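You operate a simulated robot arm through the tools that you are given. There is no shell and no other tool.

You run a simulated two-armed robot. Do the job below in one go: nothing can be reset, and whatever is moved stays where it is left.

Task
Count 25 parts into the open tub and clip its lid on.
Fine: yellow lever shut, cup back at LOAD; leave the other tub.

It is judged by the outcome, as a careful person would: the job done as asked, and still so three seconds after it is handed in. It fails if anything else is knocked over, pushed out of place, dropped, spilled or broken. Lids that push on must go on centred and level and be pressed home; caps that screw on are set level and turned clockwise until they are tight.

Robot
Two 7-joint arms with fingered hands on one trunk that stands fixed in place. Base frame: the origin is at the foot of the trunk, x ahead of it, y to its left, z up. Lengths are in cm, angles in degrees, forces in N, time in s.
The left shoulder is at [3, 12, 108.8], the right one opposite. With the tool pointing down near the work surface each hand reaches from about 16 to 68 cm from the base axis, measured 20 degrees to its own side. Payload 4 kg a hand.
Tool frame (each hand has its own): the origin (TCP) lies between the finger pads and is the grasp point; the fingertips stand 1.9 cm ahead of it; z points along the fingers, y is the line along which they close. The gripper opens to 12 cm; its body begins 5.3 cm behind the TCP. The gripper is a hand of 3 fingers: y runs from the thumb to the fingers, the wrist lies at [0, 0, -21.9] in the tool frame, and closing takes about 1.5 s.
Orientation is told as [roll, pitch, yaw] about the base's x, y, z axes, in that order, counted from this pose: with the fingers straight down and closing along the base's y, the tool's x points along the base's -x, its y along +y and its z along -z.

Tools
- The arms move only by the tool send_rows. It takes "left_increments", "right_increments" or both (then of equal length, played together; a hand with none holds still); each is a list of rows, each an object of numbers (a shift or turn left out is 0, a gripper value left out holds the last): "tx", "ty", "tz": the shift along the tool's x, y, z in cm; "wx", "wy", "wz": the turn, a rotation vector about the tool's x, y, z in degrees; "hand": the gripper command, from -1 (shut) to 1 (fully open), values between in proportion. In form: [{"tx": .., "ty": .., "tz": .., "wx": .., "wy": .., "wz": .., "hand": ..}, ...]. A call has 1 to 20 rows; each row is the pose to reach, as a shift and turn from the pose commanded when the call began, along the tool's axes at that moment. Each row takes 0.2 s and may step no farther than 5 cm and 8.6 degrees from the row before; otherwise, or with a gripper value out of range, the whole call is refused. Where a pose cannot be reached the arm comes as near as it can. A force on the tool above 70 N (or 10 N above the force at the start of the call, whichever is more), or a blocked arm, ends the call early, and 0.2 s more pass. Each finger travels about 7.2 cm/s and halts on what it meets, pressing with about 30 N; the grip force reading is that of the motor and also rises with nothing between the fingers. The clock runs only during rows and for 0.2 s after the last one: add rows that repeat a pose to give the fingers time. The reply holds the time, the measured pose of the TCP, the force on the tool along the base axes, the opening and the grip force, in the units named above and with some noise, with the torque about the TCP (base axes, N m) and any sound that the robot's microphone picked up.
- Cameras (640 x 400 px; columns grow to the right, rows downward): "scene" is now at [2.03, -5, 162.6]; the picture's right is [-0.81, -0.58, 0.00], its down [-0.48, 0.67, -0.57] and it looks along [0.33, -0.46, -0.82] (base axes); focal length 297 px, centre (320, 200). "left" rides on the left gripper at [-6.6, -0.4, -7.9] in its tool frame; the picture's right is [0.05, -1.00, 0.00], its down [0.76, 0.04, -0.64] and it looks along [0.64, 0.03, 0.77] (tool axes); focal length 251 px, centre (320, 200). "right" rides on the right gripper at [6.6, -0.4, -7.9] in its tool frame; the picture's right is [0.05, 1.00, 0.00], its down [-0.76, 0.04, -0.64] and it looks along [-0.64, 0.04, 0.77] (tool axes); focal length 251 px, centre (320, 200). There is no depth. A picture from a camera that has moved, and an enlarged one, comes with that camera's place and axes in the base frame and with its lens. The place of the scene camera against the robot may be out by one fixed shift of up to 1.2 cm in any direction.
- capture(camera): a new picture of that camera. The clock stands still meanwhile.
- raise_lower(by): moves the trunk up (or, below 0, down) by that many cm; the arms and the scene camera ride with it, the base frame stays. It gives what a move gives, with no picture.
- hand_shape(shape, hand): the hand has 3 fingers and takes this shape, open, in about a second: jaw (thumb against the fingers, like two jaws); tri (thumb and two fingers); tip (a fingertip pinch); poke (one finger out to press); point (the index stretched); flat (the hand flat); cup (the hand cupped); fist (a fist). The gripper value then closes the fingers along that shape, each until it touches; the sizes above hold for jaw. It gives what a move gives, with no picture.
- head_to(pan, tilt): turns the head with the scene camera to pan (to the left, within 120 degrees either way) and tilt (down, from -29 to 69), counted from straight ahead of the robot. It gives what a move gives.
- enlarge(camera, box): a new picture of the part [left, top, right, bottom] of that camera's present view, enlarged. The clock stands still meanwhile.
- job_done(): hands the job in; it is judged then, once.

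Places have to be worked out from the pictures, the camera data and where the tool is seen. Open the grippers and draw the arms clear of the work before you hand the job in, unless the task says otherwise.

The tools are called after "Emit:" as a command line: name --argument value ..., lists and objects as JSON in quotes. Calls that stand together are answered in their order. send_rows: Moves the arms, as the interface text tells. Its arguments: {"type":"object","properties":{"left_increments":{"type":"array","items":{"type":"object","properties":{"tx":{"type":"number"},"ty":{"type":"number"},"tz":{"type":"number"},"wx":{"type":"number"},"wy":{"type":"number"},"wz":{"type":"number"},"hand":{"type":"number"}}}},"right_increments":{"type":"array","items":{"type":"object","properties":{"tx":{"type":"number"},"ty":{"type":"number"},"tz":{"type":"number"},"wx":{"type":"number"},"wy":{"type":"number"},"wz":{"type":"number"},"hand":{"type":"number"}}}}},"required":[]} The other tools are called the same way: raise_lower (by) moves the trunk up or down; hand_shape (shape, hand) gives the hand a shape; head_to (pan, tilt) turns the head that bears the scene camera; capture (camera) takes a picture; enlarge (camera, box) takes an enlarged picture of a part of a camera's view; job_done () hands the job in.

At the start:

```text
t: 0.0
left_position: [44.15, -6.94, 120.95]
left_orientation: [0.1, 0.0, 0.0]
left_contact_force: [0.2, 0.2, -1.1]
left_moment: [-0.01, 0.01, -0.01]
left_grip_width: 11.97
left_finger_force: 0.1
left_shape: jaw
right_position: [43.0, -44.5, 120.5]
right_orientation: [0.0, 0.0, 0.2]
right_contact_force: [-0.5, 0.0, -0.1]
right_moment: [-0.03, 0.01, 0.0]
right_grip_width: 11.98
right_finger_force: 0.0
right_shape: jaw
trunk travel left (down, up): [-30.0, 24.0]
head pan, tilt (commanded): [-54.3, 55.5]
```

scene: 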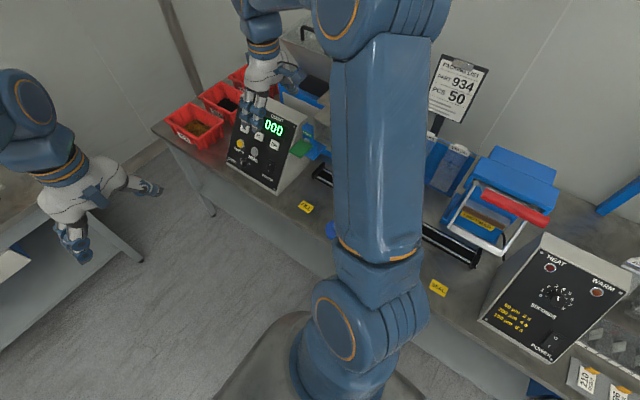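
right: 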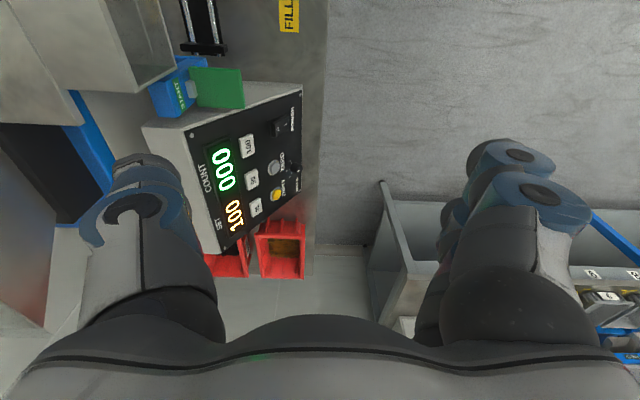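
left: 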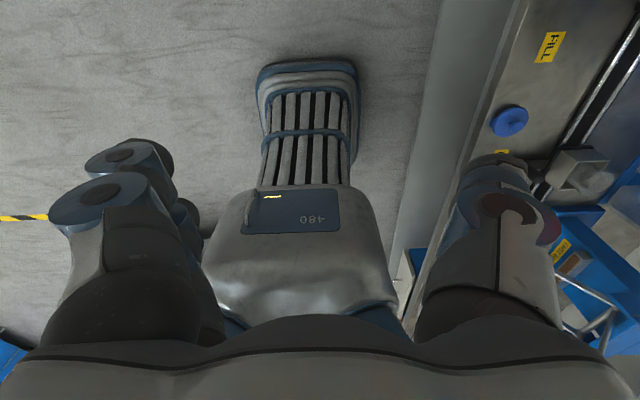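

The first pictures show a parts counter, red bins, some slide and a sealer on a bench to the right. I take enlarged views before moving anything.

Emit:
enlarge --camera "scene" --box '[150, 40, 350, 220]'

Emit:
enlarge --camera "scene" --box '[400, 40, 640, 400]'

Emit:
enlarge --camera "right" --box '[0, 0, 330, 290]'

Emit:
enlarge --camera "left" --box '[400, 0, 640, 400]'

```text
2.22 times, centred on (250, 130) of scene
camera zoom: at [2.03, -5.0, 162.6], right [-0.81, -0.58, 0.0], down [-0.48, 0.67, -0.57], along [0.33, -0.46, -0.82], focal length 660 px, centre (476, 356)
```

zoom: 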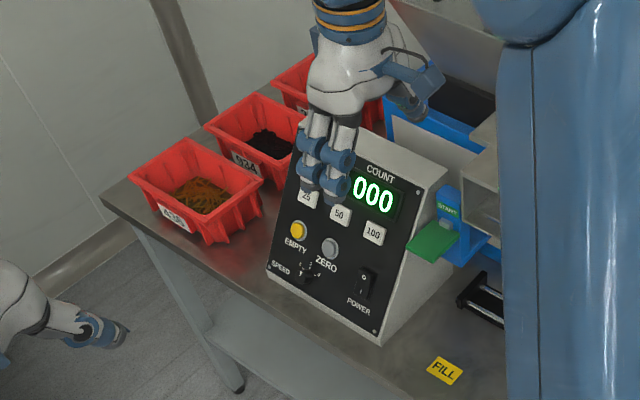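

```text
1.11 times, centred on (520, 220) of scene
camera zoom: at [2.03, -5.0, 162.6], right [-0.81, -0.58, 0.0], down [-0.48, 0.67, -0.57], along [0.33, -0.46, -0.82], focal length 330 px, centre (98, 178)
```

zoom: 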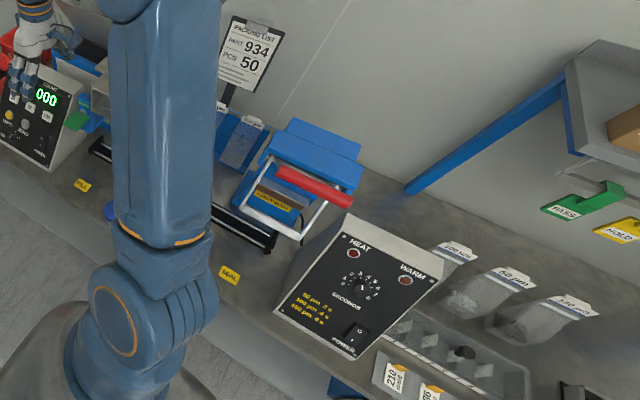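

```text
1.38 times, centred on (165, 145) of right
camera zoom: at [36.22, -44.76, 128.36], right [-0.05, 1.0, 0.0], down [0.76, 0.04, 0.64], along [0.64, 0.04, -0.77], focal length 347 px, centre (534, 276)
```

zoom: 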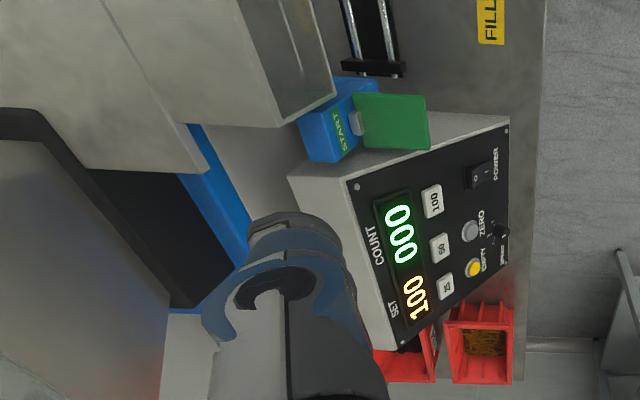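

```text
1.00 times, centred on (520, 200) of left (not enlarged: the box is as wide or as high as the picture)
camera zoom: at [50.88, -7.27, 128.84], right [-0.05, -1.0, 0.0], down [-0.76, 0.04, 0.64], along [-0.64, 0.03, -0.77], focal length 251 px, centre (120, 200)
```

zoom: 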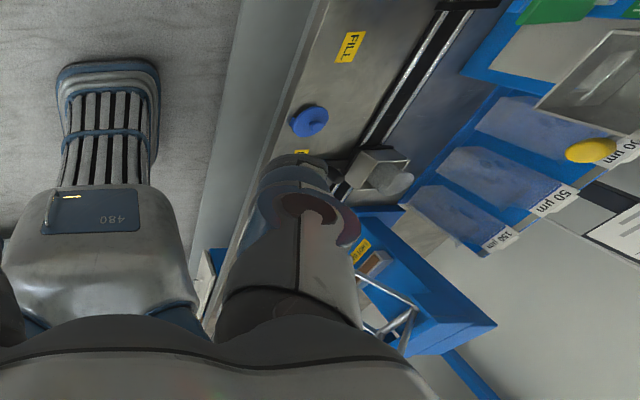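

I turn the head to look over the whole cell from several directions.

Emit:
head_to --pan -90 --tilt 50

Emit:
capture --camera "scene"

Emit:
head_to --pan -20 --tilt 50

Emit:
capture --camera "scene"

Emit:
head_to --pan 30 --tilt 50

Emit:
capture --camera "scene"

Emit:
head_to --pan 80 --tilt 50

Emit:
capture --camera "scene"

```text
t: 1.0
left_position: [44.2, -6.89, 120.8]
left_orientation: [0.0, 0.0, 0.0]
left_contact_force: [-0.3, 0.7, -0.6]
left_moment: [0.01, 0.0, 0.0]
left_grip_width: 11.99
left_finger_force: 0.0
left_shape: jaw
right_position: [42.8, -44.49, 120.4]
right_orientation: [0.1, 0.0, -0.1]
right_contact_force: [-0.8, -0.1, 0.4]
right_moment: [0.02, 0.0, 0.01]
right_grip_width: 12.0
right_finger_force: 0.0
right_shape: jaw
trunk travel left (down, up): [-30.0, 24.0]
head pan, tilt (commanded): [-90.0, 50.0]
```

```text
taken
camera scene: at [-2.13, -6.89, 163.32], right [-1.0, 0.0, 0.0], down [0.0, 0.77, -0.64], along [0.0, -0.64, -0.77], focal length 297 px, centre (320, 200)
```

scene: 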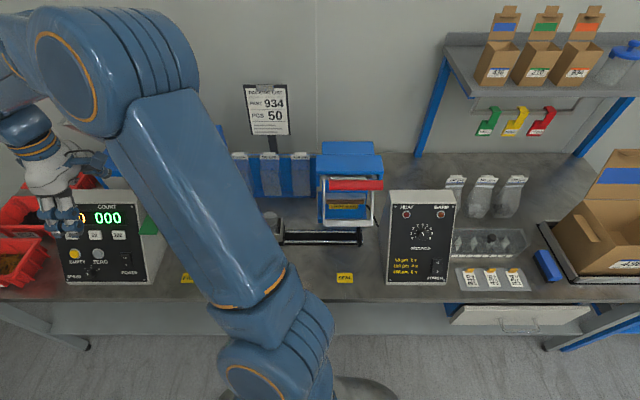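

```text
t: 2.4
left_position: [44.19, -6.99, 120.89]
left_orientation: [0.0, 0.0, 0.0]
left_contact_force: [-0.2, -1.1, 0.0]
left_moment: [0.01, 0.02, 0.01]
left_grip_width: 11.97
left_finger_force: 0.0
left_shape: jaw
right_position: [42.84, -44.31, 120.59]
right_orientation: [0.1, 0.0, 0.1]
right_contact_force: [0.3, 0.6, -0.2]
right_moment: [-0.02, -0.01, -0.01]
right_grip_width: 12.01
right_finger_force: 0.2
right_shape: jaw
trunk travel left (down, up): [-30.0, 24.0]
head pan, tilt (commanded): [-20.0, 50.0]
```

```text
taken
camera scene: at [5.09, -1.83, 163.31], right [-0.34, -0.94, 0.0], down [-0.72, 0.26, -0.64], along [0.6, -0.22, -0.77], focal length 297 px, centre (320, 200)
```

scene: 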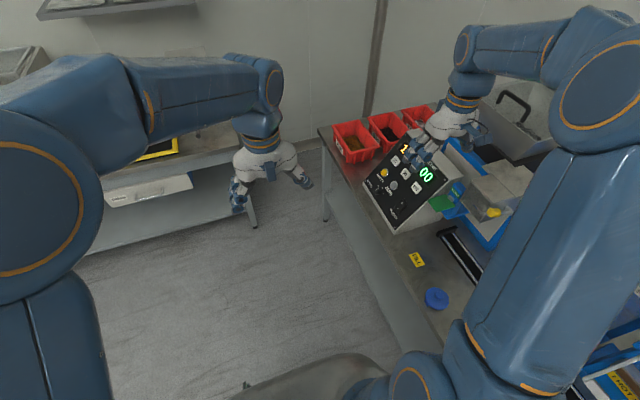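

```text
t: 3.6
left_position: [44.27, -6.8, 120.89]
left_orientation: [0.0, 0.0, 0.0]
left_contact_force: [-0.3, 0.3, -0.3]
left_moment: [0.02, -0.01, 0.02]
left_grip_width: 11.98
left_finger_force: 0.0
left_shape: jaw
right_position: [42.9, -44.42, 120.43]
right_orientation: [0.0, -0.2, 0.0]
right_contact_force: [0.4, -0.3, 0.2]
right_moment: [0.03, -0.01, 0.02]
right_grip_width: 11.99
right_finger_force: 0.2
right_shape: jaw
trunk travel left (down, up): [-30.0, 24.0]
head pan, tilt (commanded): [30.0, 50.0]
```

```text
taken
camera scene: at [4.53, 4.65, 163.31], right [0.5, -0.87, 0.0], down [-0.66, -0.38, -0.64], along [0.56, 0.32, -0.77], focal length 297 px, centre (320, 200)
```

scene: 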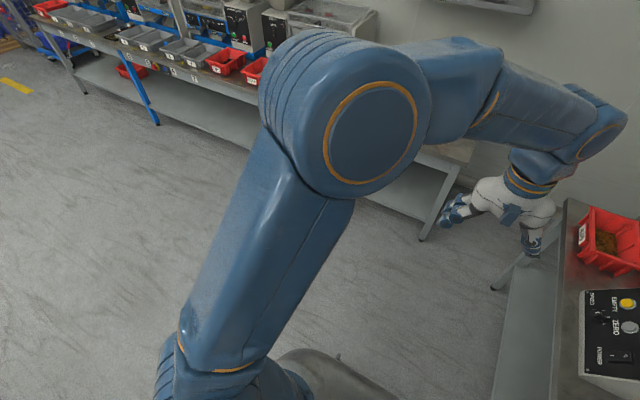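

```text
t: 4.8
left_position: [44.22, -6.86, 120.87]
left_orientation: [0.0, 0.0, 0.0]
left_contact_force: [-1.2, -0.3, -0.3]
left_moment: [0.04, 0.02, 0.03]
left_grip_width: 12.0
left_finger_force: 0.1
left_shape: jaw
right_position: [42.83, -44.47, 120.52]
right_orientation: [0.0, 0.0, 0.1]
right_contact_force: [0.2, -0.5, -0.5]
right_moment: [0.03, -0.02, -0.03]
right_grip_width: 11.97
right_finger_force: 0.0
right_shape: jaw
trunk travel left (down, up): [-30.0, 24.0]
head pan, tilt (commanded): [80.0, 50.0]
```

```text
taken
camera scene: at [-0.8, 8.39, 163.32], right [0.98, -0.17, 0.0], down [-0.13, -0.75, -0.64], along [0.11, 0.63, -0.77], focal length 297 px, centre (320, 200)
```

scene: 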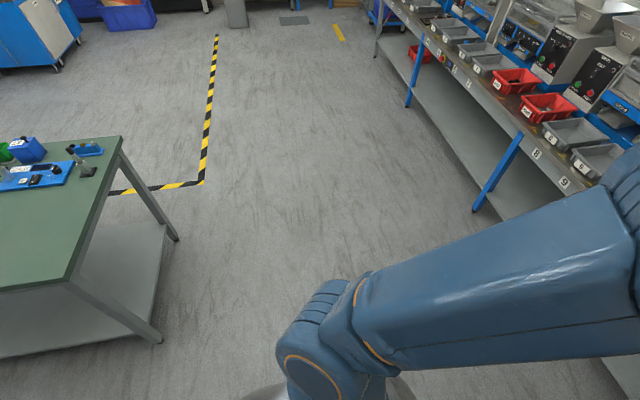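

The bench lies to the right of the robot, with its top near z≈75: the FILL label is around (40,-49), and the cup sits near LOAD at about (17,-64). I look sideways through the wrist cameras and then re-aim the head.

Emit:
enlarge --camera "right" --box '[0, 0, 40, 400]'

Emit:
enlarge --camera "left" --box '[600, 0, 640, 400]'

Emit:
head_to --pan -115 --tilt 55

Emit:
capture --camera "scene"

```text
1.00 times, centred on (20, 200) of right (not enlarged: the box is as wide or as high as the picture)
camera zoom: at [36.22, -44.75, 128.36], right [-0.06, 1.0, 0.0], down [0.76, 0.04, 0.64], along [0.64, 0.04, -0.77], focal length 251 px, centre (620, 200)
```

zoom: 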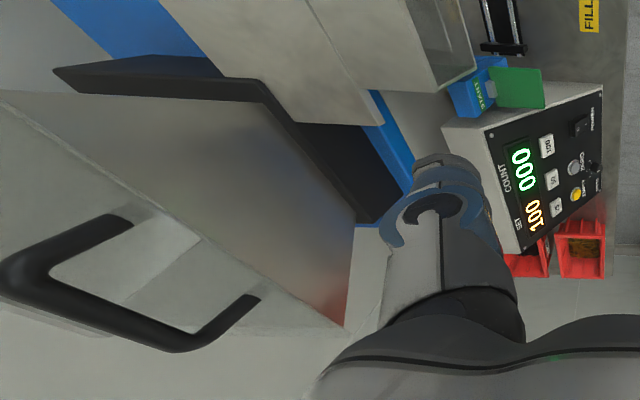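

```text
1.00 times, centred on (620, 200) of left (not enlarged: the box is as wide or as high as the picture)
camera zoom: at [50.88, -7.27, 128.84], right [-0.05, -1.0, 0.0], down [-0.76, 0.04, 0.64], along [-0.64, 0.03, -0.77], focal length 251 px, centre (20, 200)
```

zoom: 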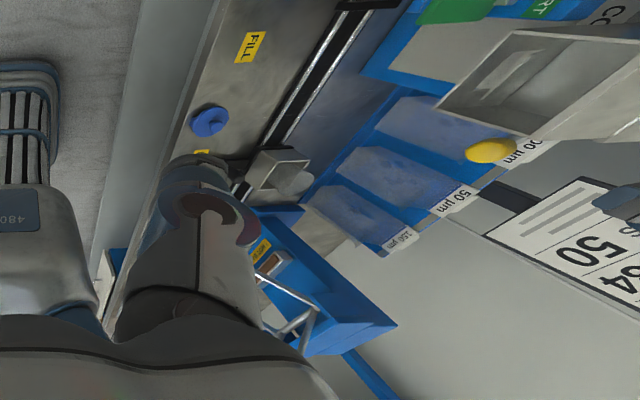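

```text
t: 7.7
left_position: [44.24, -6.91, 120.87]
left_orientation: [-0.1, 0.0, -0.1]
left_contact_force: [0.0, 0.3, 0.5]
left_moment: [0.01, 0.0, 0.0]
left_grip_width: 12.0
left_finger_force: 0.0
left_shape: jaw
right_position: [42.73, -44.39, 120.36]
right_orientation: [0.0, 0.0, 0.1]
right_contact_force: [0.2, 0.1, 0.2]
right_moment: [0.01, -0.02, 0.01]
right_grip_width: 11.97
right_finger_force: 0.0
right_shape: jaw
trunk travel left (down, up): [-30.0, 24.0]
head pan, tilt (commanded): [-115.0, 55.0]
```

```text
taken
camera scene: at [-5.18, -5.73, 162.67], right [-0.91, 0.42, 0.0], down [0.35, 0.74, -0.57], along [-0.24, -0.52, -0.82], focal length 297 px, centre (320, 200)
```

scene: 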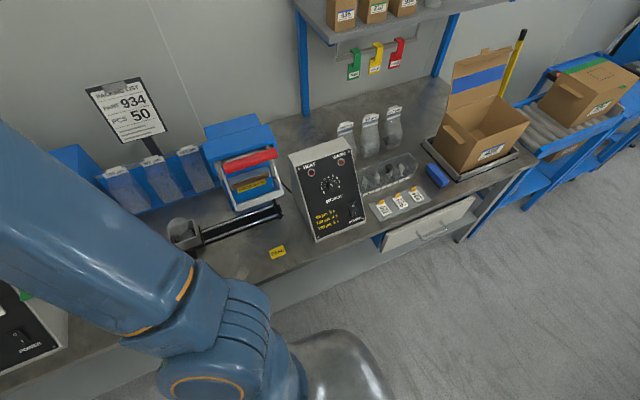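

A blue disc sits near (27,-47) on the bench front, and the cup is on the rail. I zoom in on both of them.

Emit:
enlarge --camera "left" --box '[440, 60, 640, 185]'

Emit:
enlarge --camera "scene" --box '[60, 100, 320, 270]'

Emit:
enlarge --camera "scene" --box '[280, 60, 540, 260]'

```text
3.20 times, centred on (540, 122) of left
camera zoom: at [50.88, -7.27, 128.84], right [-0.05, -1.0, 0.0], down [-0.76, 0.04, 0.64], along [-0.64, 0.03, -0.77], focal length 805 px, centre (-384, 448)
```

zoom: 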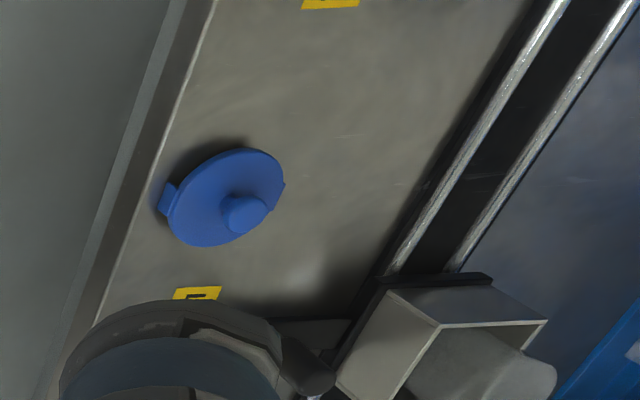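

```text
2.35 times, centred on (190, 185) of scene
camera zoom: at [-5.18, -5.73, 162.67], right [-0.91, 0.42, 0.0], down [0.35, 0.74, -0.57], along [-0.24, -0.52, -0.82], focal length 699 px, centre (626, 235)
```

zoom: 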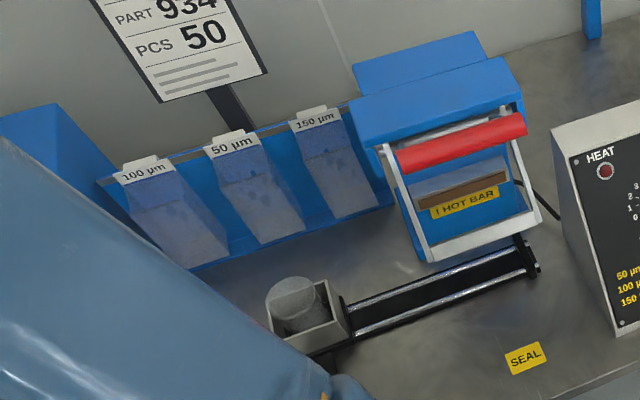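

```text
2.00 times, centred on (410, 160) of scene
camera zoom: at [-5.18, -5.73, 162.67], right [-0.91, 0.42, 0.0], down [0.35, 0.74, -0.57], along [-0.24, -0.52, -0.82], focal length 594 px, centre (140, 280)
```

zoom: 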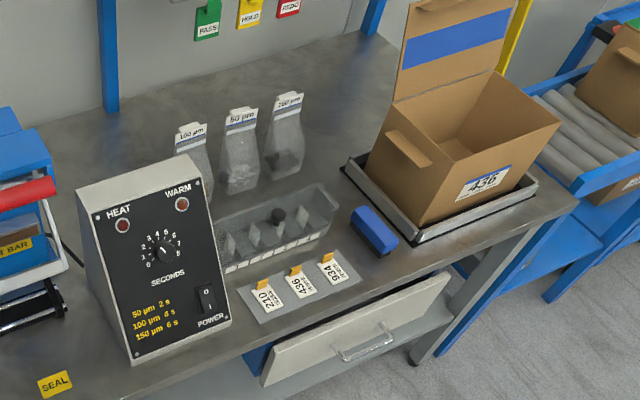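

The open clear tub seems to stand in the square cup on the rail at LOAD, and the blue lid with its knob lies in front of it. I move the left hand out to the left and draw the right hand back so the head can see the bench.

Emit:
send_rows --left_increments '[{"ty": 4}, {"ty": 8}, {"ty": 12}, {"ty": 16}, {"ty": 20}, {"ty": 24}, {"ty": 28}]' --right_increments '[{"ty": 3}, {"ty": 6}, {"ty": 9}, {"ty": 12}, {"ty": 15}, {"ty": 18}, {"ty": 20}]'

Emit:
head_to --pan -70 --tilt 55

Emit:
capture --camera "scene"

Emit:
capture --camera "right"

```text
t: 9.2
left_position: [44.41, 21.4, 120.89]
left_orientation: [-0.1, 0.1, 0.0]
left_contact_force: [0.1, -0.1, 0.0]
left_moment: [-0.02, -0.01, 0.0]
left_grip_width: 11.97
left_finger_force: 0.1
left_shape: jaw
right_position: [42.92, -24.48, 120.45]
right_orientation: [0.0, 0.0, 0.0]
right_contact_force: [-0.9, 0.4, -1.2]
right_moment: [0.0, 0.0, -0.03]
right_grip_width: 11.98
right_finger_force: 0.0
right_shape: jaw
trunk travel left (down, up): [-30.0, 24.0]
head pan, tilt (commanded): [-115.0, 55.0]
```

```text
t: 10.4
left_position: [44.32, 21.43, 120.94]
left_orientation: [0.0, 0.0, 0.0]
left_contact_force: [0.4, 0.3, 0.7]
left_moment: [-0.02, -0.04, 0.0]
left_grip_width: 11.97
left_finger_force: 0.0
left_shape: jaw
right_position: [42.86, -24.44, 120.3]
right_orientation: [0.1, 0.1, -0.1]
right_contact_force: [0.2, -0.3, 0.4]
right_moment: [-0.01, 0.02, -0.01]
right_grip_width: 11.99
right_finger_force: 0.1
right_shape: jaw
trunk travel left (down, up): [-30.0, 24.0]
head pan, tilt (commanded): [-70.0, 55.0]
```

```text
taken
camera scene: at [0.32, -5.98, 162.66], right [-0.94, -0.34, 0.0], down [-0.28, 0.77, -0.57], along [0.2, -0.54, -0.82], focal length 297 px, centre (320, 200)
```

scene: 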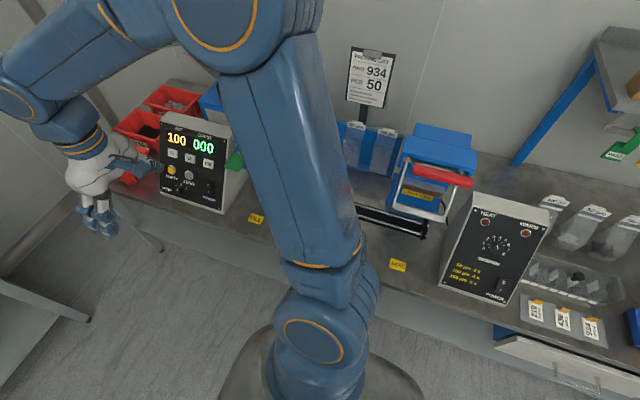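

```text
taken
camera right: at [36.23, -24.85, 128.23], right [-0.05, 1.0, 0.0], down [0.76, 0.04, 0.64], along [0.64, 0.04, -0.77], focal length 251 px, centre (320, 200)
```

right: 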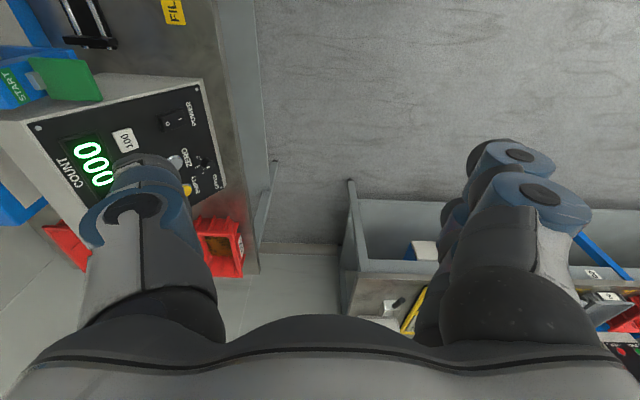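

The upper arm still hides the middle of the bench. I yaw the right hand by −90° so its camera looks across the bench in the −y direction.

Emit:
send_rows --right_increments '[{"tx": 1.5, "ty": -0.5, "tz": -0.2, "wz": 8.2}, {"tx": 3, "ty": -1, "tz": -0.4, "wz": 16.4}, {"tx": 4.5, "ty": -1.5, "tz": -0.6, "wz": 24.6}, {"tx": 6, "ty": -2, "tz": -0.8, "wz": 32.8}, {"tx": 7.5, "ty": -2.5, "tz": -1, "wz": 41}, {"tx": 9, "ty": -3, "tz": -1.2, "wz": 49.2}, {"tx": 10.5, "ty": -3.5, "tz": -1.4, "wz": 57.4}, {"tx": 12, "ty": -4, "tz": -1.6, "wz": 65.6}, {"tx": 13.5, "ty": -4.5, "tz": -1.8, "wz": 73.8}, {"tx": 15, "ty": -5, "tz": -2, "wz": 82}, {"tx": 15, "ty": -5, "tz": -2, "wz": 90}]'

Emit:
capture --camera "right"

Emit:
capture --camera "scene"

```text
t: 12.8
left_position: [44.38, 21.37, 120.87]
left_orientation: [-0.1, 0.0, 0.1]
left_contact_force: [0.0, 1.0, 0.8]
left_moment: [0.0, 0.01, 0.0]
left_grip_width: 11.98
left_finger_force: 0.0
left_shape: jaw
right_position: [27.91, -29.48, 122.33]
right_orientation: [0.0, -0.1, -90.1]
right_contact_force: [-0.6, -0.3, 0.3]
right_moment: [0.04, 0.0, -0.01]
right_grip_width: 11.97
right_finger_force: 0.1
right_shape: jaw
trunk travel left (down, up): [-30.0, 24.0]
head pan, tilt (commanded): [-70.0, 55.0]
```

```text
taken
camera right: at [27.52, -22.74, 130.32], right [1.0, 0.05, 0.0], down [0.04, -0.76, 0.64], along [0.03, -0.64, -0.77], focal length 251 px, centre (320, 200)
```

right: 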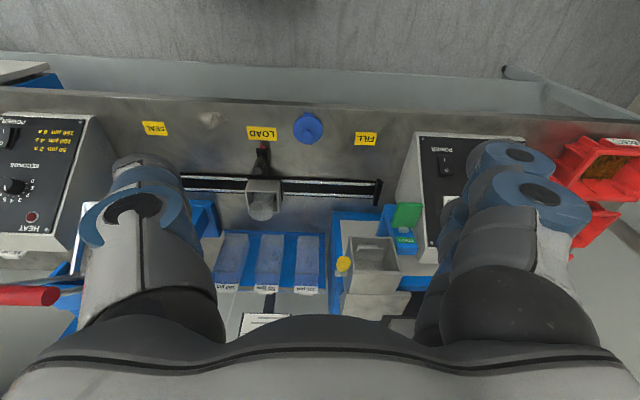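

```text
taken
camera scene: at [0.38, -5.95, 162.66], right [-0.94, -0.34, 0.0], down [-0.28, 0.77, -0.57], along [0.2, -0.54, -0.82], focal length 297 px, centre (320, 200)
```

scene: 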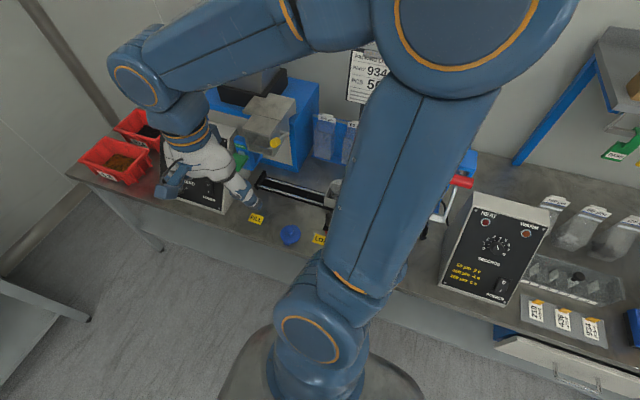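

Now the right wrist camera sees the whole station. I zoom in on its parts.

Emit:
enlarge --camera "right" --box '[190, 100, 350, 230]'

Emit:
enlarge --camera "right" --box '[320, 180, 460, 320]'

Emit:
enlarge --camera "right" --box '[290, 100, 390, 200]'

Emit:
enlarge --camera "scene" --box '[170, 60, 360, 260]'

```text
3.08 times, centred on (270, 165) of right
camera zoom: at [27.52, -22.74, 130.32], right [1.0, 0.05, 0.0], down [0.04, -0.76, 0.64], along [0.03, -0.64, -0.77], focal length 774 px, centre (474, 308)
```

zoom: 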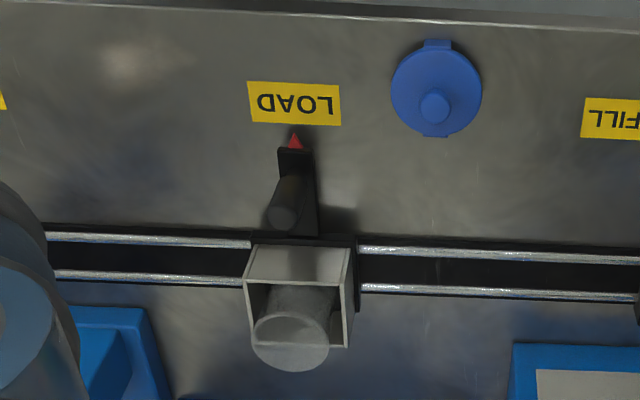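

```text
2.86 times, centred on (390, 250) of right
camera zoom: at [27.52, -22.74, 130.32], right [1.0, 0.05, 0.0], down [0.04, -0.76, 0.64], along [0.03, -0.64, -0.77], focal length 718 px, centre (120, 57)
```

zoom: 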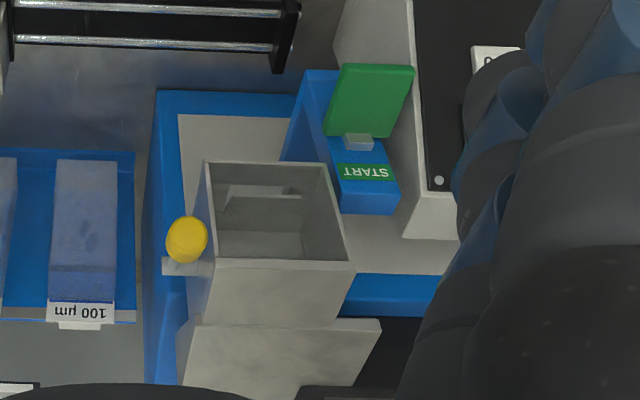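

```text
4.00 times, centred on (340, 150) of right
camera zoom: at [27.52, -22.74, 130.32], right [1.0, 0.05, 0.0], down [0.04, -0.76, 0.64], along [0.03, -0.64, -0.77], focal length 1006 px, centre (240, 400)
```

zoom: 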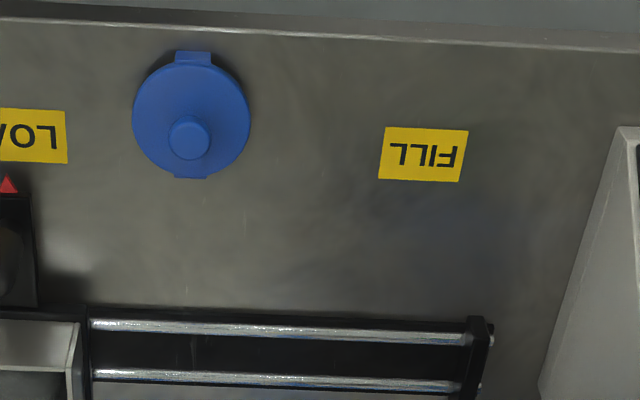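

```text
2.00 times, centred on (265, 160) of scene
camera zoom: at [0.38, -5.95, 162.66], right [-0.94, -0.34, 0.0], down [-0.28, 0.77, -0.57], along [0.2, -0.54, -0.82], focal length 594 px, centre (430, 280)
```

zoom: 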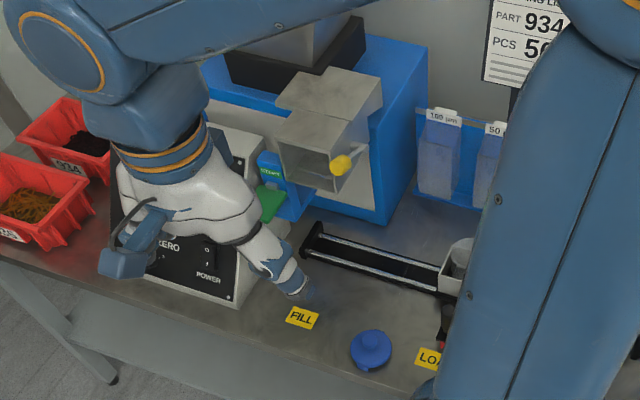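

The cup stands at LOAD (x≈15) with its knob near (15,-56), the lid is near (26,-47), and the chute with its yellow lever is above the FILL position. I look at the feeder, the counter and the shelf from other head angles.

Emit:
head_to --pan -45 --tilt 45

Emit:
capture --camera "scene"

Emit:
enlarge --camera "right" --box '[345, 225, 425, 305]'

Emit:
head_to --pan -115 --tilt 40

Emit:
capture --camera "scene"

```text
t: 13.7
left_position: [44.31, 21.39, 120.98]
left_orientation: [0.0, 0.0, 0.0]
left_contact_force: [0.3, 0.4, -0.2]
left_moment: [0.0, 0.0, 0.0]
left_grip_width: 12.01
left_finger_force: 0.0
left_shape: jaw
right_position: [27.97, -29.48, 122.39]
right_orientation: [0.0, 0.1, -89.9]
right_contact_force: [0.1, 0.0, 0.5]
right_moment: [0.0, 0.01, -0.01]
right_grip_width: 11.99
right_finger_force: 0.0
right_shape: jaw
trunk travel left (down, up): [-30.0, 24.0]
head pan, tilt (commanded): [-45.0, 45.0]
```

```text
taken
camera scene: at [3.58, -4.94, 164.0], right [-0.71, -0.71, 0.0], down [-0.5, 0.5, -0.71], along [0.5, -0.5, -0.71], focal length 297 px, centre (320, 200)
```

scene: 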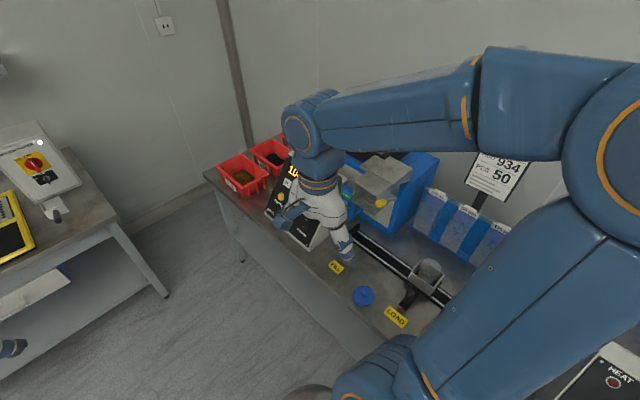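

```text
5.00 times, centred on (385, 265) of right
camera zoom: at [27.47, -22.75, 130.33], right [1.0, 0.06, 0.0], down [0.04, -0.76, 0.64], along [0.04, -0.64, -0.77], focal length 1257 px, centre (-5, -125)
```

zoom: 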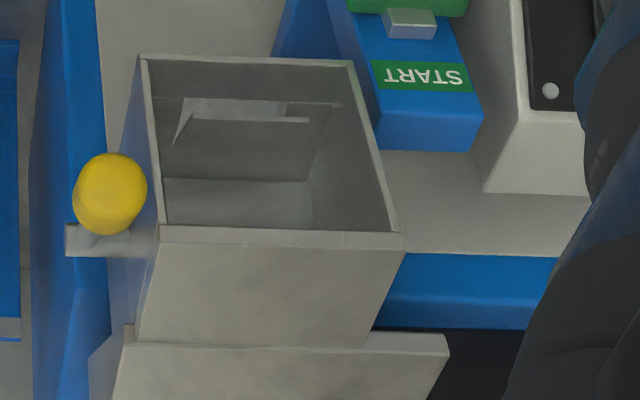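

```text
t: 15.1
left_position: [44.38, 21.48, 120.98]
left_orientation: [0.0, 0.0, 0.0]
left_contact_force: [0.4, 0.3, 0.2]
left_moment: [-0.03, 0.01, -0.01]
left_grip_width: 11.97
left_finger_force: 0.1
left_shape: jaw
right_position: [27.89, -29.39, 122.36]
right_orientation: [-0.1, 0.0, -89.9]
right_contact_force: [-0.5, 0.3, -0.3]
right_moment: [0.02, 0.03, 0.0]
right_grip_width: 11.98
right_finger_force: 0.0
right_shape: jaw
trunk travel left (down, up): [-30.0, 24.0]
head pan, tilt (commanded): [-115.0, 40.0]
```

```text
taken
camera scene: at [-5.74, -6.89, 164.73], right [-0.91, 0.42, 0.0], down [0.27, 0.58, -0.77], along [-0.32, -0.69, -0.64], focal length 297 px, centre (320, 200)
```

scene: 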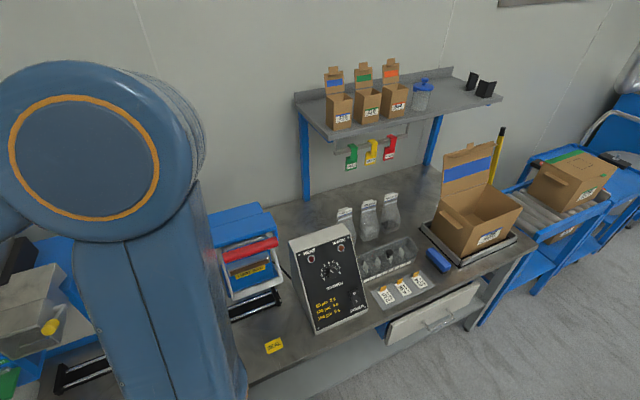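

The shelf holds the other tub with a blue lid. I zoom in on it to see how the lid sits, and on the tub and cup.

Emit:
enlarge --camera "scene" --box '[390, 60, 460, 130]'

Emit:
head_to --pan -45 --tilt 45

Emit:
enlarge --camera "scene" --box '[330, 150, 490, 330]'

Emit:
enlarge --camera "scene" --box '[190, 120, 340, 260]'

Emit:
enlarge --camera "right" --box '[240, 120, 310, 230]'

```text
5.71 times, centred on (425, 95) of scene
camera zoom: at [-5.74, -6.89, 164.73], right [-0.91, 0.42, 0.0], down [0.27, 0.58, -0.77], along [-0.32, -0.69, -0.64], focal length 1698 px, centre (-280, 800)
```

zoom: 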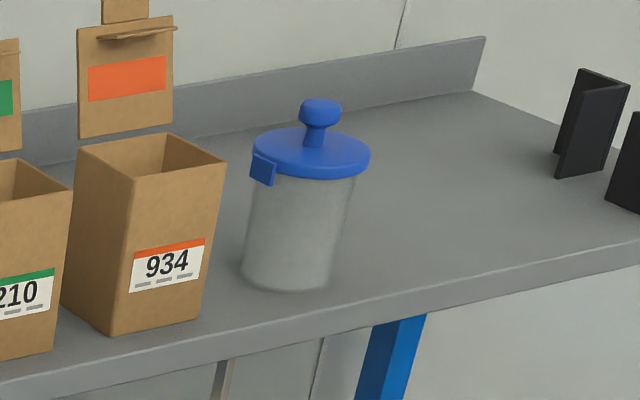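

```text
t: 16.5
left_position: [44.44, 21.42, 120.86]
left_orientation: [0.0, 0.0, 0.0]
left_contact_force: [-0.2, -0.4, 0.3]
left_moment: [-0.02, 0.01, 0.02]
left_grip_width: 11.99
left_finger_force: 0.0
left_shape: jaw
right_position: [27.95, -29.43, 122.37]
right_orientation: [-0.1, 0.1, -89.9]
right_contact_force: [0.8, 0.3, -0.5]
right_moment: [-0.04, -0.03, 0.03]
right_grip_width: 12.0
right_finger_force: 0.0
right_shape: jaw
trunk travel left (down, up): [-30.0, 24.0]
head pan, tilt (commanded): [-45.0, 45.0]
```

```text
2.22 times, centred on (410, 240) of scene
camera zoom: at [3.59, -4.94, 164.01], right [-0.71, -0.71, 0.0], down [-0.5, 0.5, -0.71], along [0.5, -0.5, -0.71], focal length 660 px, centre (120, 111)
```

zoom: 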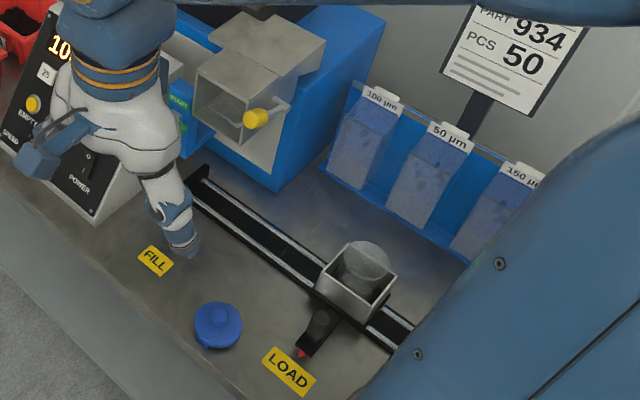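

```text
2.86 times, centred on (265, 190) of scene
camera zoom: at [3.59, -4.94, 164.01], right [-0.71, -0.71, 0.0], down [-0.5, 0.5, -0.71], along [0.5, -0.5, -0.71], focal length 849 px, centre (477, 229)
```

zoom: 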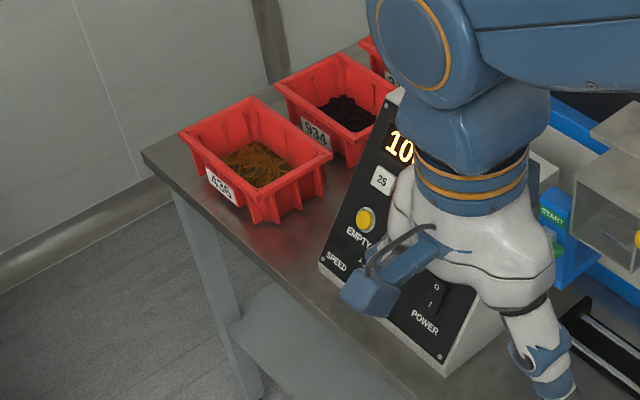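

```text
3.64 times, centred on (275, 175) of right
camera zoom: at [27.47, -22.75, 130.33], right [1.0, 0.06, 0.0], down [0.04, -0.76, 0.64], along [0.04, -0.64, -0.77], focal length 914 px, centre (484, 291)
```

zoom: 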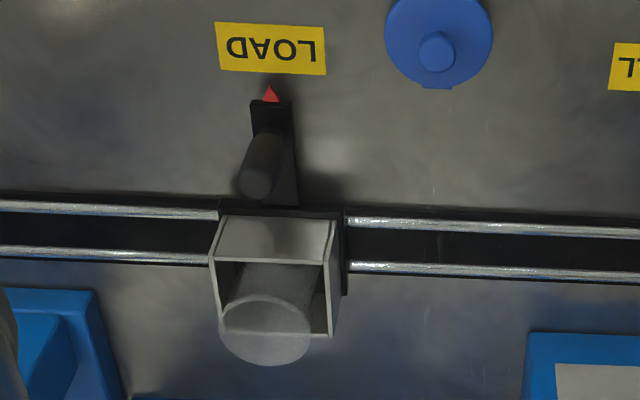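

The open tub stands upright in the square cup at LOAD, and the shelf tub is the one to leave alone. I give the right hand the poke shape, move it towards the counter and look at the panel.

Emit:
hand_shape --hand "right" --shape "poke"

Emit:
send_rows --right_increments '[{"ty": -3}, {"ty": -6}, {"ty": -9}, {"ty": -12}, {"ty": -15}, {"ty": -18}, {"ty": -21}, {"ty": -24}]'

Emit:
capture --camera "right"

Emit:
capture --camera "scene"

```text
t: 17.4
left_position: [44.31, 21.37, 120.96]
left_orientation: [0.0, 0.0, -0.1]
left_contact_force: [0.0, -0.7, 0.1]
left_moment: [0.01, -0.02, 0.01]
left_grip_width: 11.99
left_finger_force: 0.1
left_shape: jaw
right_position: [27.83, -29.49, 122.45]
right_orientation: [0.0, 0.0, -89.9]
right_contact_force: [-0.2, -0.2, -1.1]
right_moment: [0.01, 0.01, 0.0]
right_grip_width: 0.0
right_finger_force: 0.0
right_shape: poke
trunk travel left (down, up): [-30.0, 24.0]
head pan, tilt (commanded): [-45.0, 45.0]
```

```text
t: 19.2
left_position: [44.32, 21.36, 120.95]
left_orientation: [0.0, 0.0, 0.2]
left_contact_force: [-1.3, 0.2, 0.2]
left_moment: [0.02, -0.01, -0.02]
left_grip_width: 11.99
left_finger_force: 0.1
left_shape: jaw
right_position: [3.79, -30.18, 123.82]
right_orientation: [0.0, 0.2, -89.9]
right_contact_force: [0.0, 0.5, -1.3]
right_moment: [0.02, -0.04, -0.02]
right_grip_width: 0.0
right_finger_force: 0.2
right_shape: poke
right hand out of reach, approached as far as the arm can: row 6, 7, 8
trunk travel left (down, up): [-30.0, 24.0]
head pan, tilt (commanded): [-45.0, 45.0]
```

```text
taken
camera right: at [3.26, -23.57, 131.75], right [1.0, 0.05, 0.0], down [0.04, -0.77, 0.64], along [0.04, -0.64, -0.77], focal length 251 px, centre (320, 200)
```

right: 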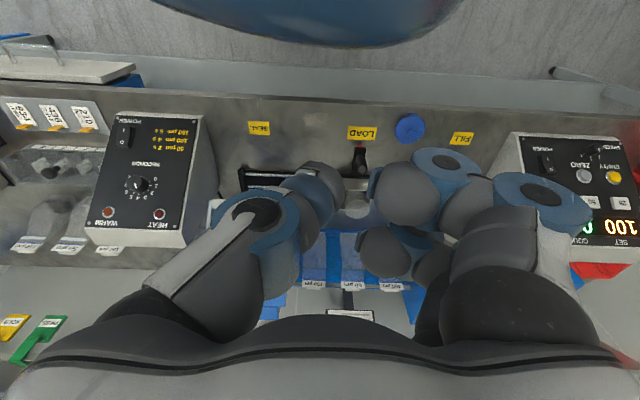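

```text
taken
camera scene: at [3.43, -4.88, 164.01], right [-0.71, -0.71, 0.0], down [-0.5, 0.5, -0.71], along [0.5, -0.5, -0.71], focal length 297 px, centre (320, 200)
```

scene: 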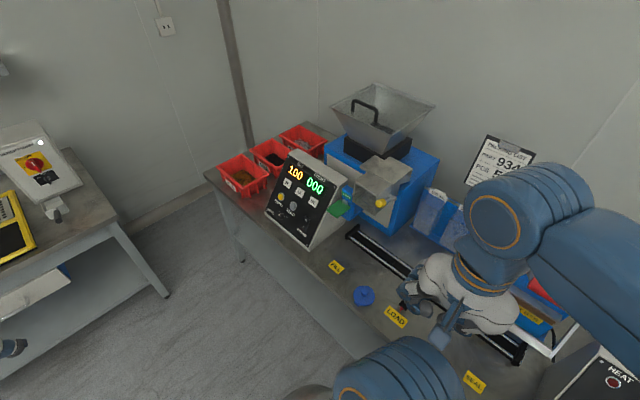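

I moved the wrong way along x (tool y is +x at this yaw), but nothing was touched and the head now sees the feeder. I zoom in on it.

Emit:
enlarge --camera "scene" --box '[300, 70, 460, 230]'

Emit:
enlarge --camera "scene" --box '[255, 140, 355, 250]'

Emit:
enlarge --camera "scene" --box '[330, 70, 430, 170]'

Emit:
enlarge --camera "scene" --box '[330, 160, 420, 230]'

```text
2.50 times, centred on (380, 150) of scene
camera zoom: at [3.43, -4.88, 164.01], right [-0.71, -0.71, 0.0], down [-0.5, 0.5, -0.71], along [0.5, -0.5, -0.71], focal length 743 px, centre (170, 325)
```

zoom: 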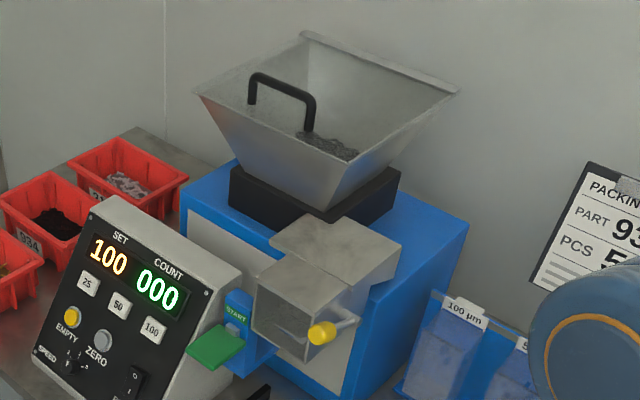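

```text
3.64 times, centred on (305, 195) of scene
camera zoom: at [3.43, -4.88, 164.01], right [-0.71, -0.71, 0.0], down [-0.5, 0.5, -0.71], along [0.5, -0.5, -0.71], focal length 1080 px, centre (374, 218)
```

zoom: 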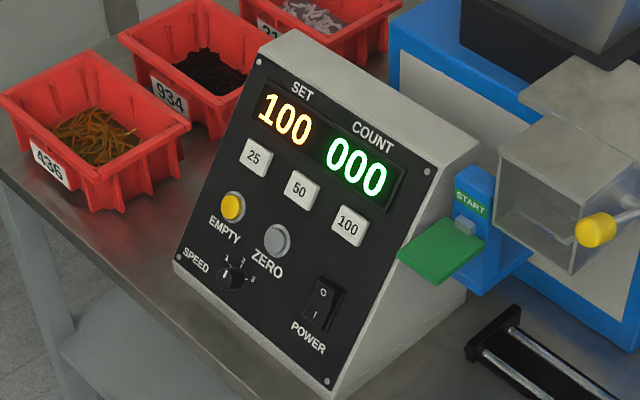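

```text
4.00 times, centred on (380, 120) of scene
camera zoom: at [3.43, -4.88, 164.01], right [-0.71, -0.71, 0.0], down [-0.5, 0.5, -0.71], along [0.5, -0.5, -0.71], focal length 1188 px, centre (80, 520)
```

zoom: 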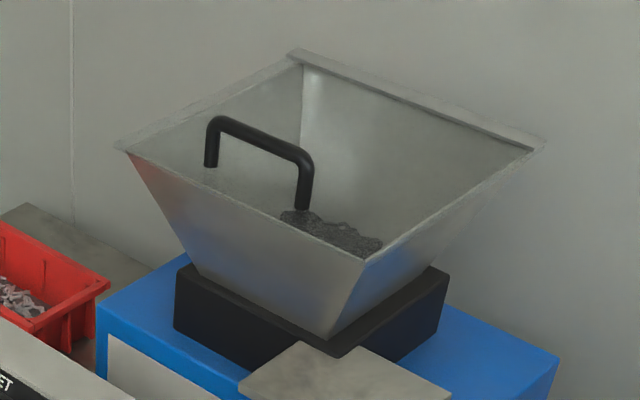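

```text
5.71 times, centred on (375, 195) of scene
camera zoom: at [3.43, -4.88, 164.01], right [-0.71, -0.71, 0.0], down [-0.5, 0.5, -0.71], along [0.5, -0.5, -0.71], focal length 1698 px, centre (6, 229)
```

zoom: 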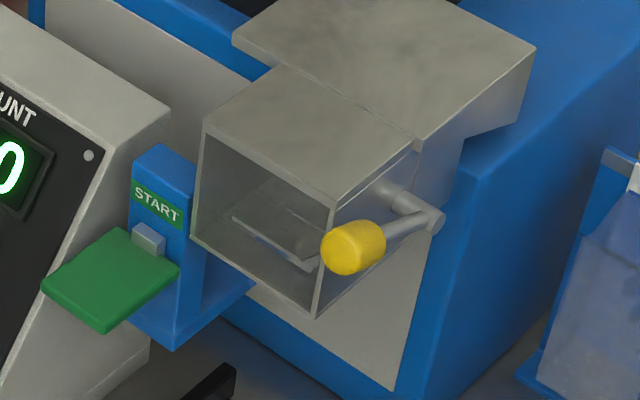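

The hopper holds dark parts, the yellow lever sticks forward from the side of the chute, and START is a green paddle. I check how the poke shape looks on the right hand.

Emit:
enlarge --camera "right" --box '[100, 120, 620, 400]'

Emit:
enlarge --camera "scene" --box '[380, 230, 540, 350]'

```text
1.23 times, centred on (360, 260) of right
camera zoom: at [3.26, -23.57, 131.75], right [1.0, 0.05, 0.0], down [0.04, -0.77, 0.64], along [0.04, -0.64, -0.77], focal length 310 px, centre (271, 126)
```

zoom: 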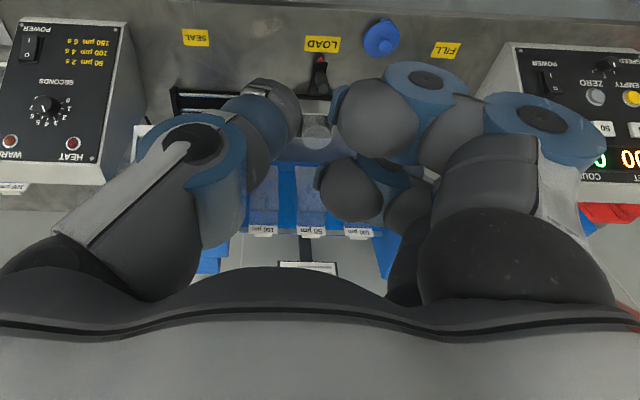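

```text
3.33 times, centred on (460, 290) of scene
camera zoom: at [3.43, -4.88, 164.01], right [-0.71, -0.71, 0.0], down [-0.5, 0.5, -0.71], along [0.5, -0.5, -0.71], focal length 990 px, centre (-147, -100)
```

zoom: 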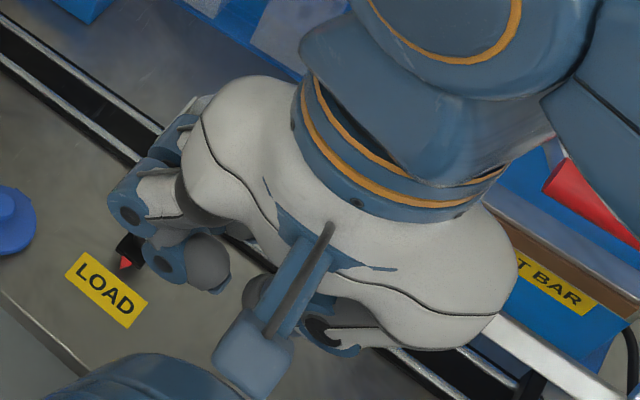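

The poke finger seems to end near the tool axis. I zoom in on its tip to find where it is.

Emit:
enlarge --camera "right" --box '[230, 110, 430, 240]'

```text
3.08 times, centred on (330, 175) of right
camera zoom: at [3.26, -23.57, 131.75], right [1.0, 0.05, 0.0], down [0.04, -0.77, 0.64], along [0.04, -0.64, -0.77], focal length 774 px, centre (289, 277)
```

zoom: 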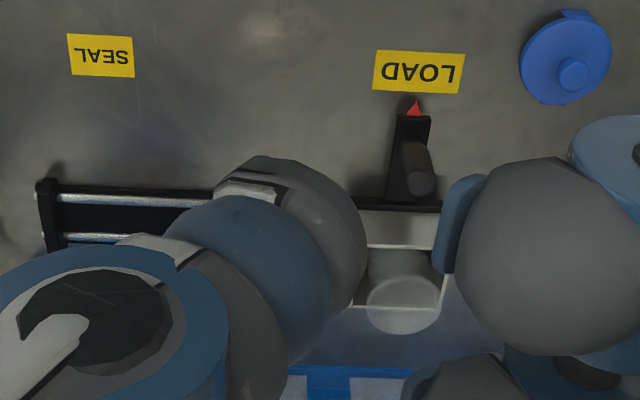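

The poke tip lies on the tool axis about 2 cm ahead of the TCP. I bring the hand back to x≈40 and turn it to yaw −37°, facing the counter.

Emit:
send_rows --right_increments '[{"ty": 4, "tx": -0.3, "tz": 0.5, "wz": -6}, {"ty": 8, "tx": -0.6, "tz": 1, "wz": -12}, {"ty": 12, "tx": -0.9, "tz": 1.5, "wz": -18}, {"ty": 16, "tx": -1.2, "tz": 2, "wz": -24}, {"ty": 20, "tx": -1.5, "tz": 2.5, "wz": -30}, {"ty": 24, "tx": -1.8, "tz": 3, "wz": -36}, {"ty": 28, "tx": -2.1, "tz": 3.5, "wz": -42}, {"ty": 32, "tx": -2.4, "tz": 4, "wz": -48}, {"ty": 36, "tx": -2.5, "tz": 4.4, "wz": -53}]'

Emit:
capture --camera "right"

```text
t: 21.2
left_position: [44.75, 21.34, 120.81]
left_orientation: [0.0, 0.1, 0.0]
left_contact_force: [0.2, 0.3, -0.4]
left_moment: [-0.03, 0.0, 0.01]
left_grip_width: 12.0
left_finger_force: 0.1
left_shape: jaw
right_position: [40.33, -32.53, 119.21]
right_orientation: [0.0, 0.1, -36.9]
right_contact_force: [0.4, -0.4, -0.4]
right_moment: [-0.01, 0.0, -0.01]
right_grip_width: 0.0
right_finger_force: 0.1
right_shape: poke
trunk travel left (down, up): [-30.0, 24.0]
head pan, tilt (commanded): [-45.0, 45.0]
```

```text
taken
camera right: at [34.68, -28.69, 127.03], right [0.56, 0.83, 0.0], down [0.64, -0.43, 0.64], along [0.53, -0.36, -0.77], focal length 251 px, centre (320, 200)
```

right: 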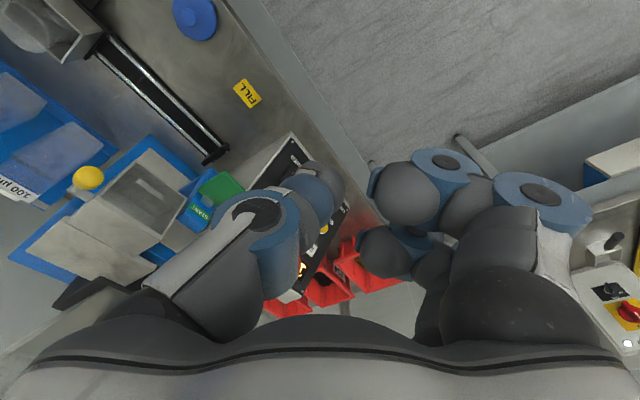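

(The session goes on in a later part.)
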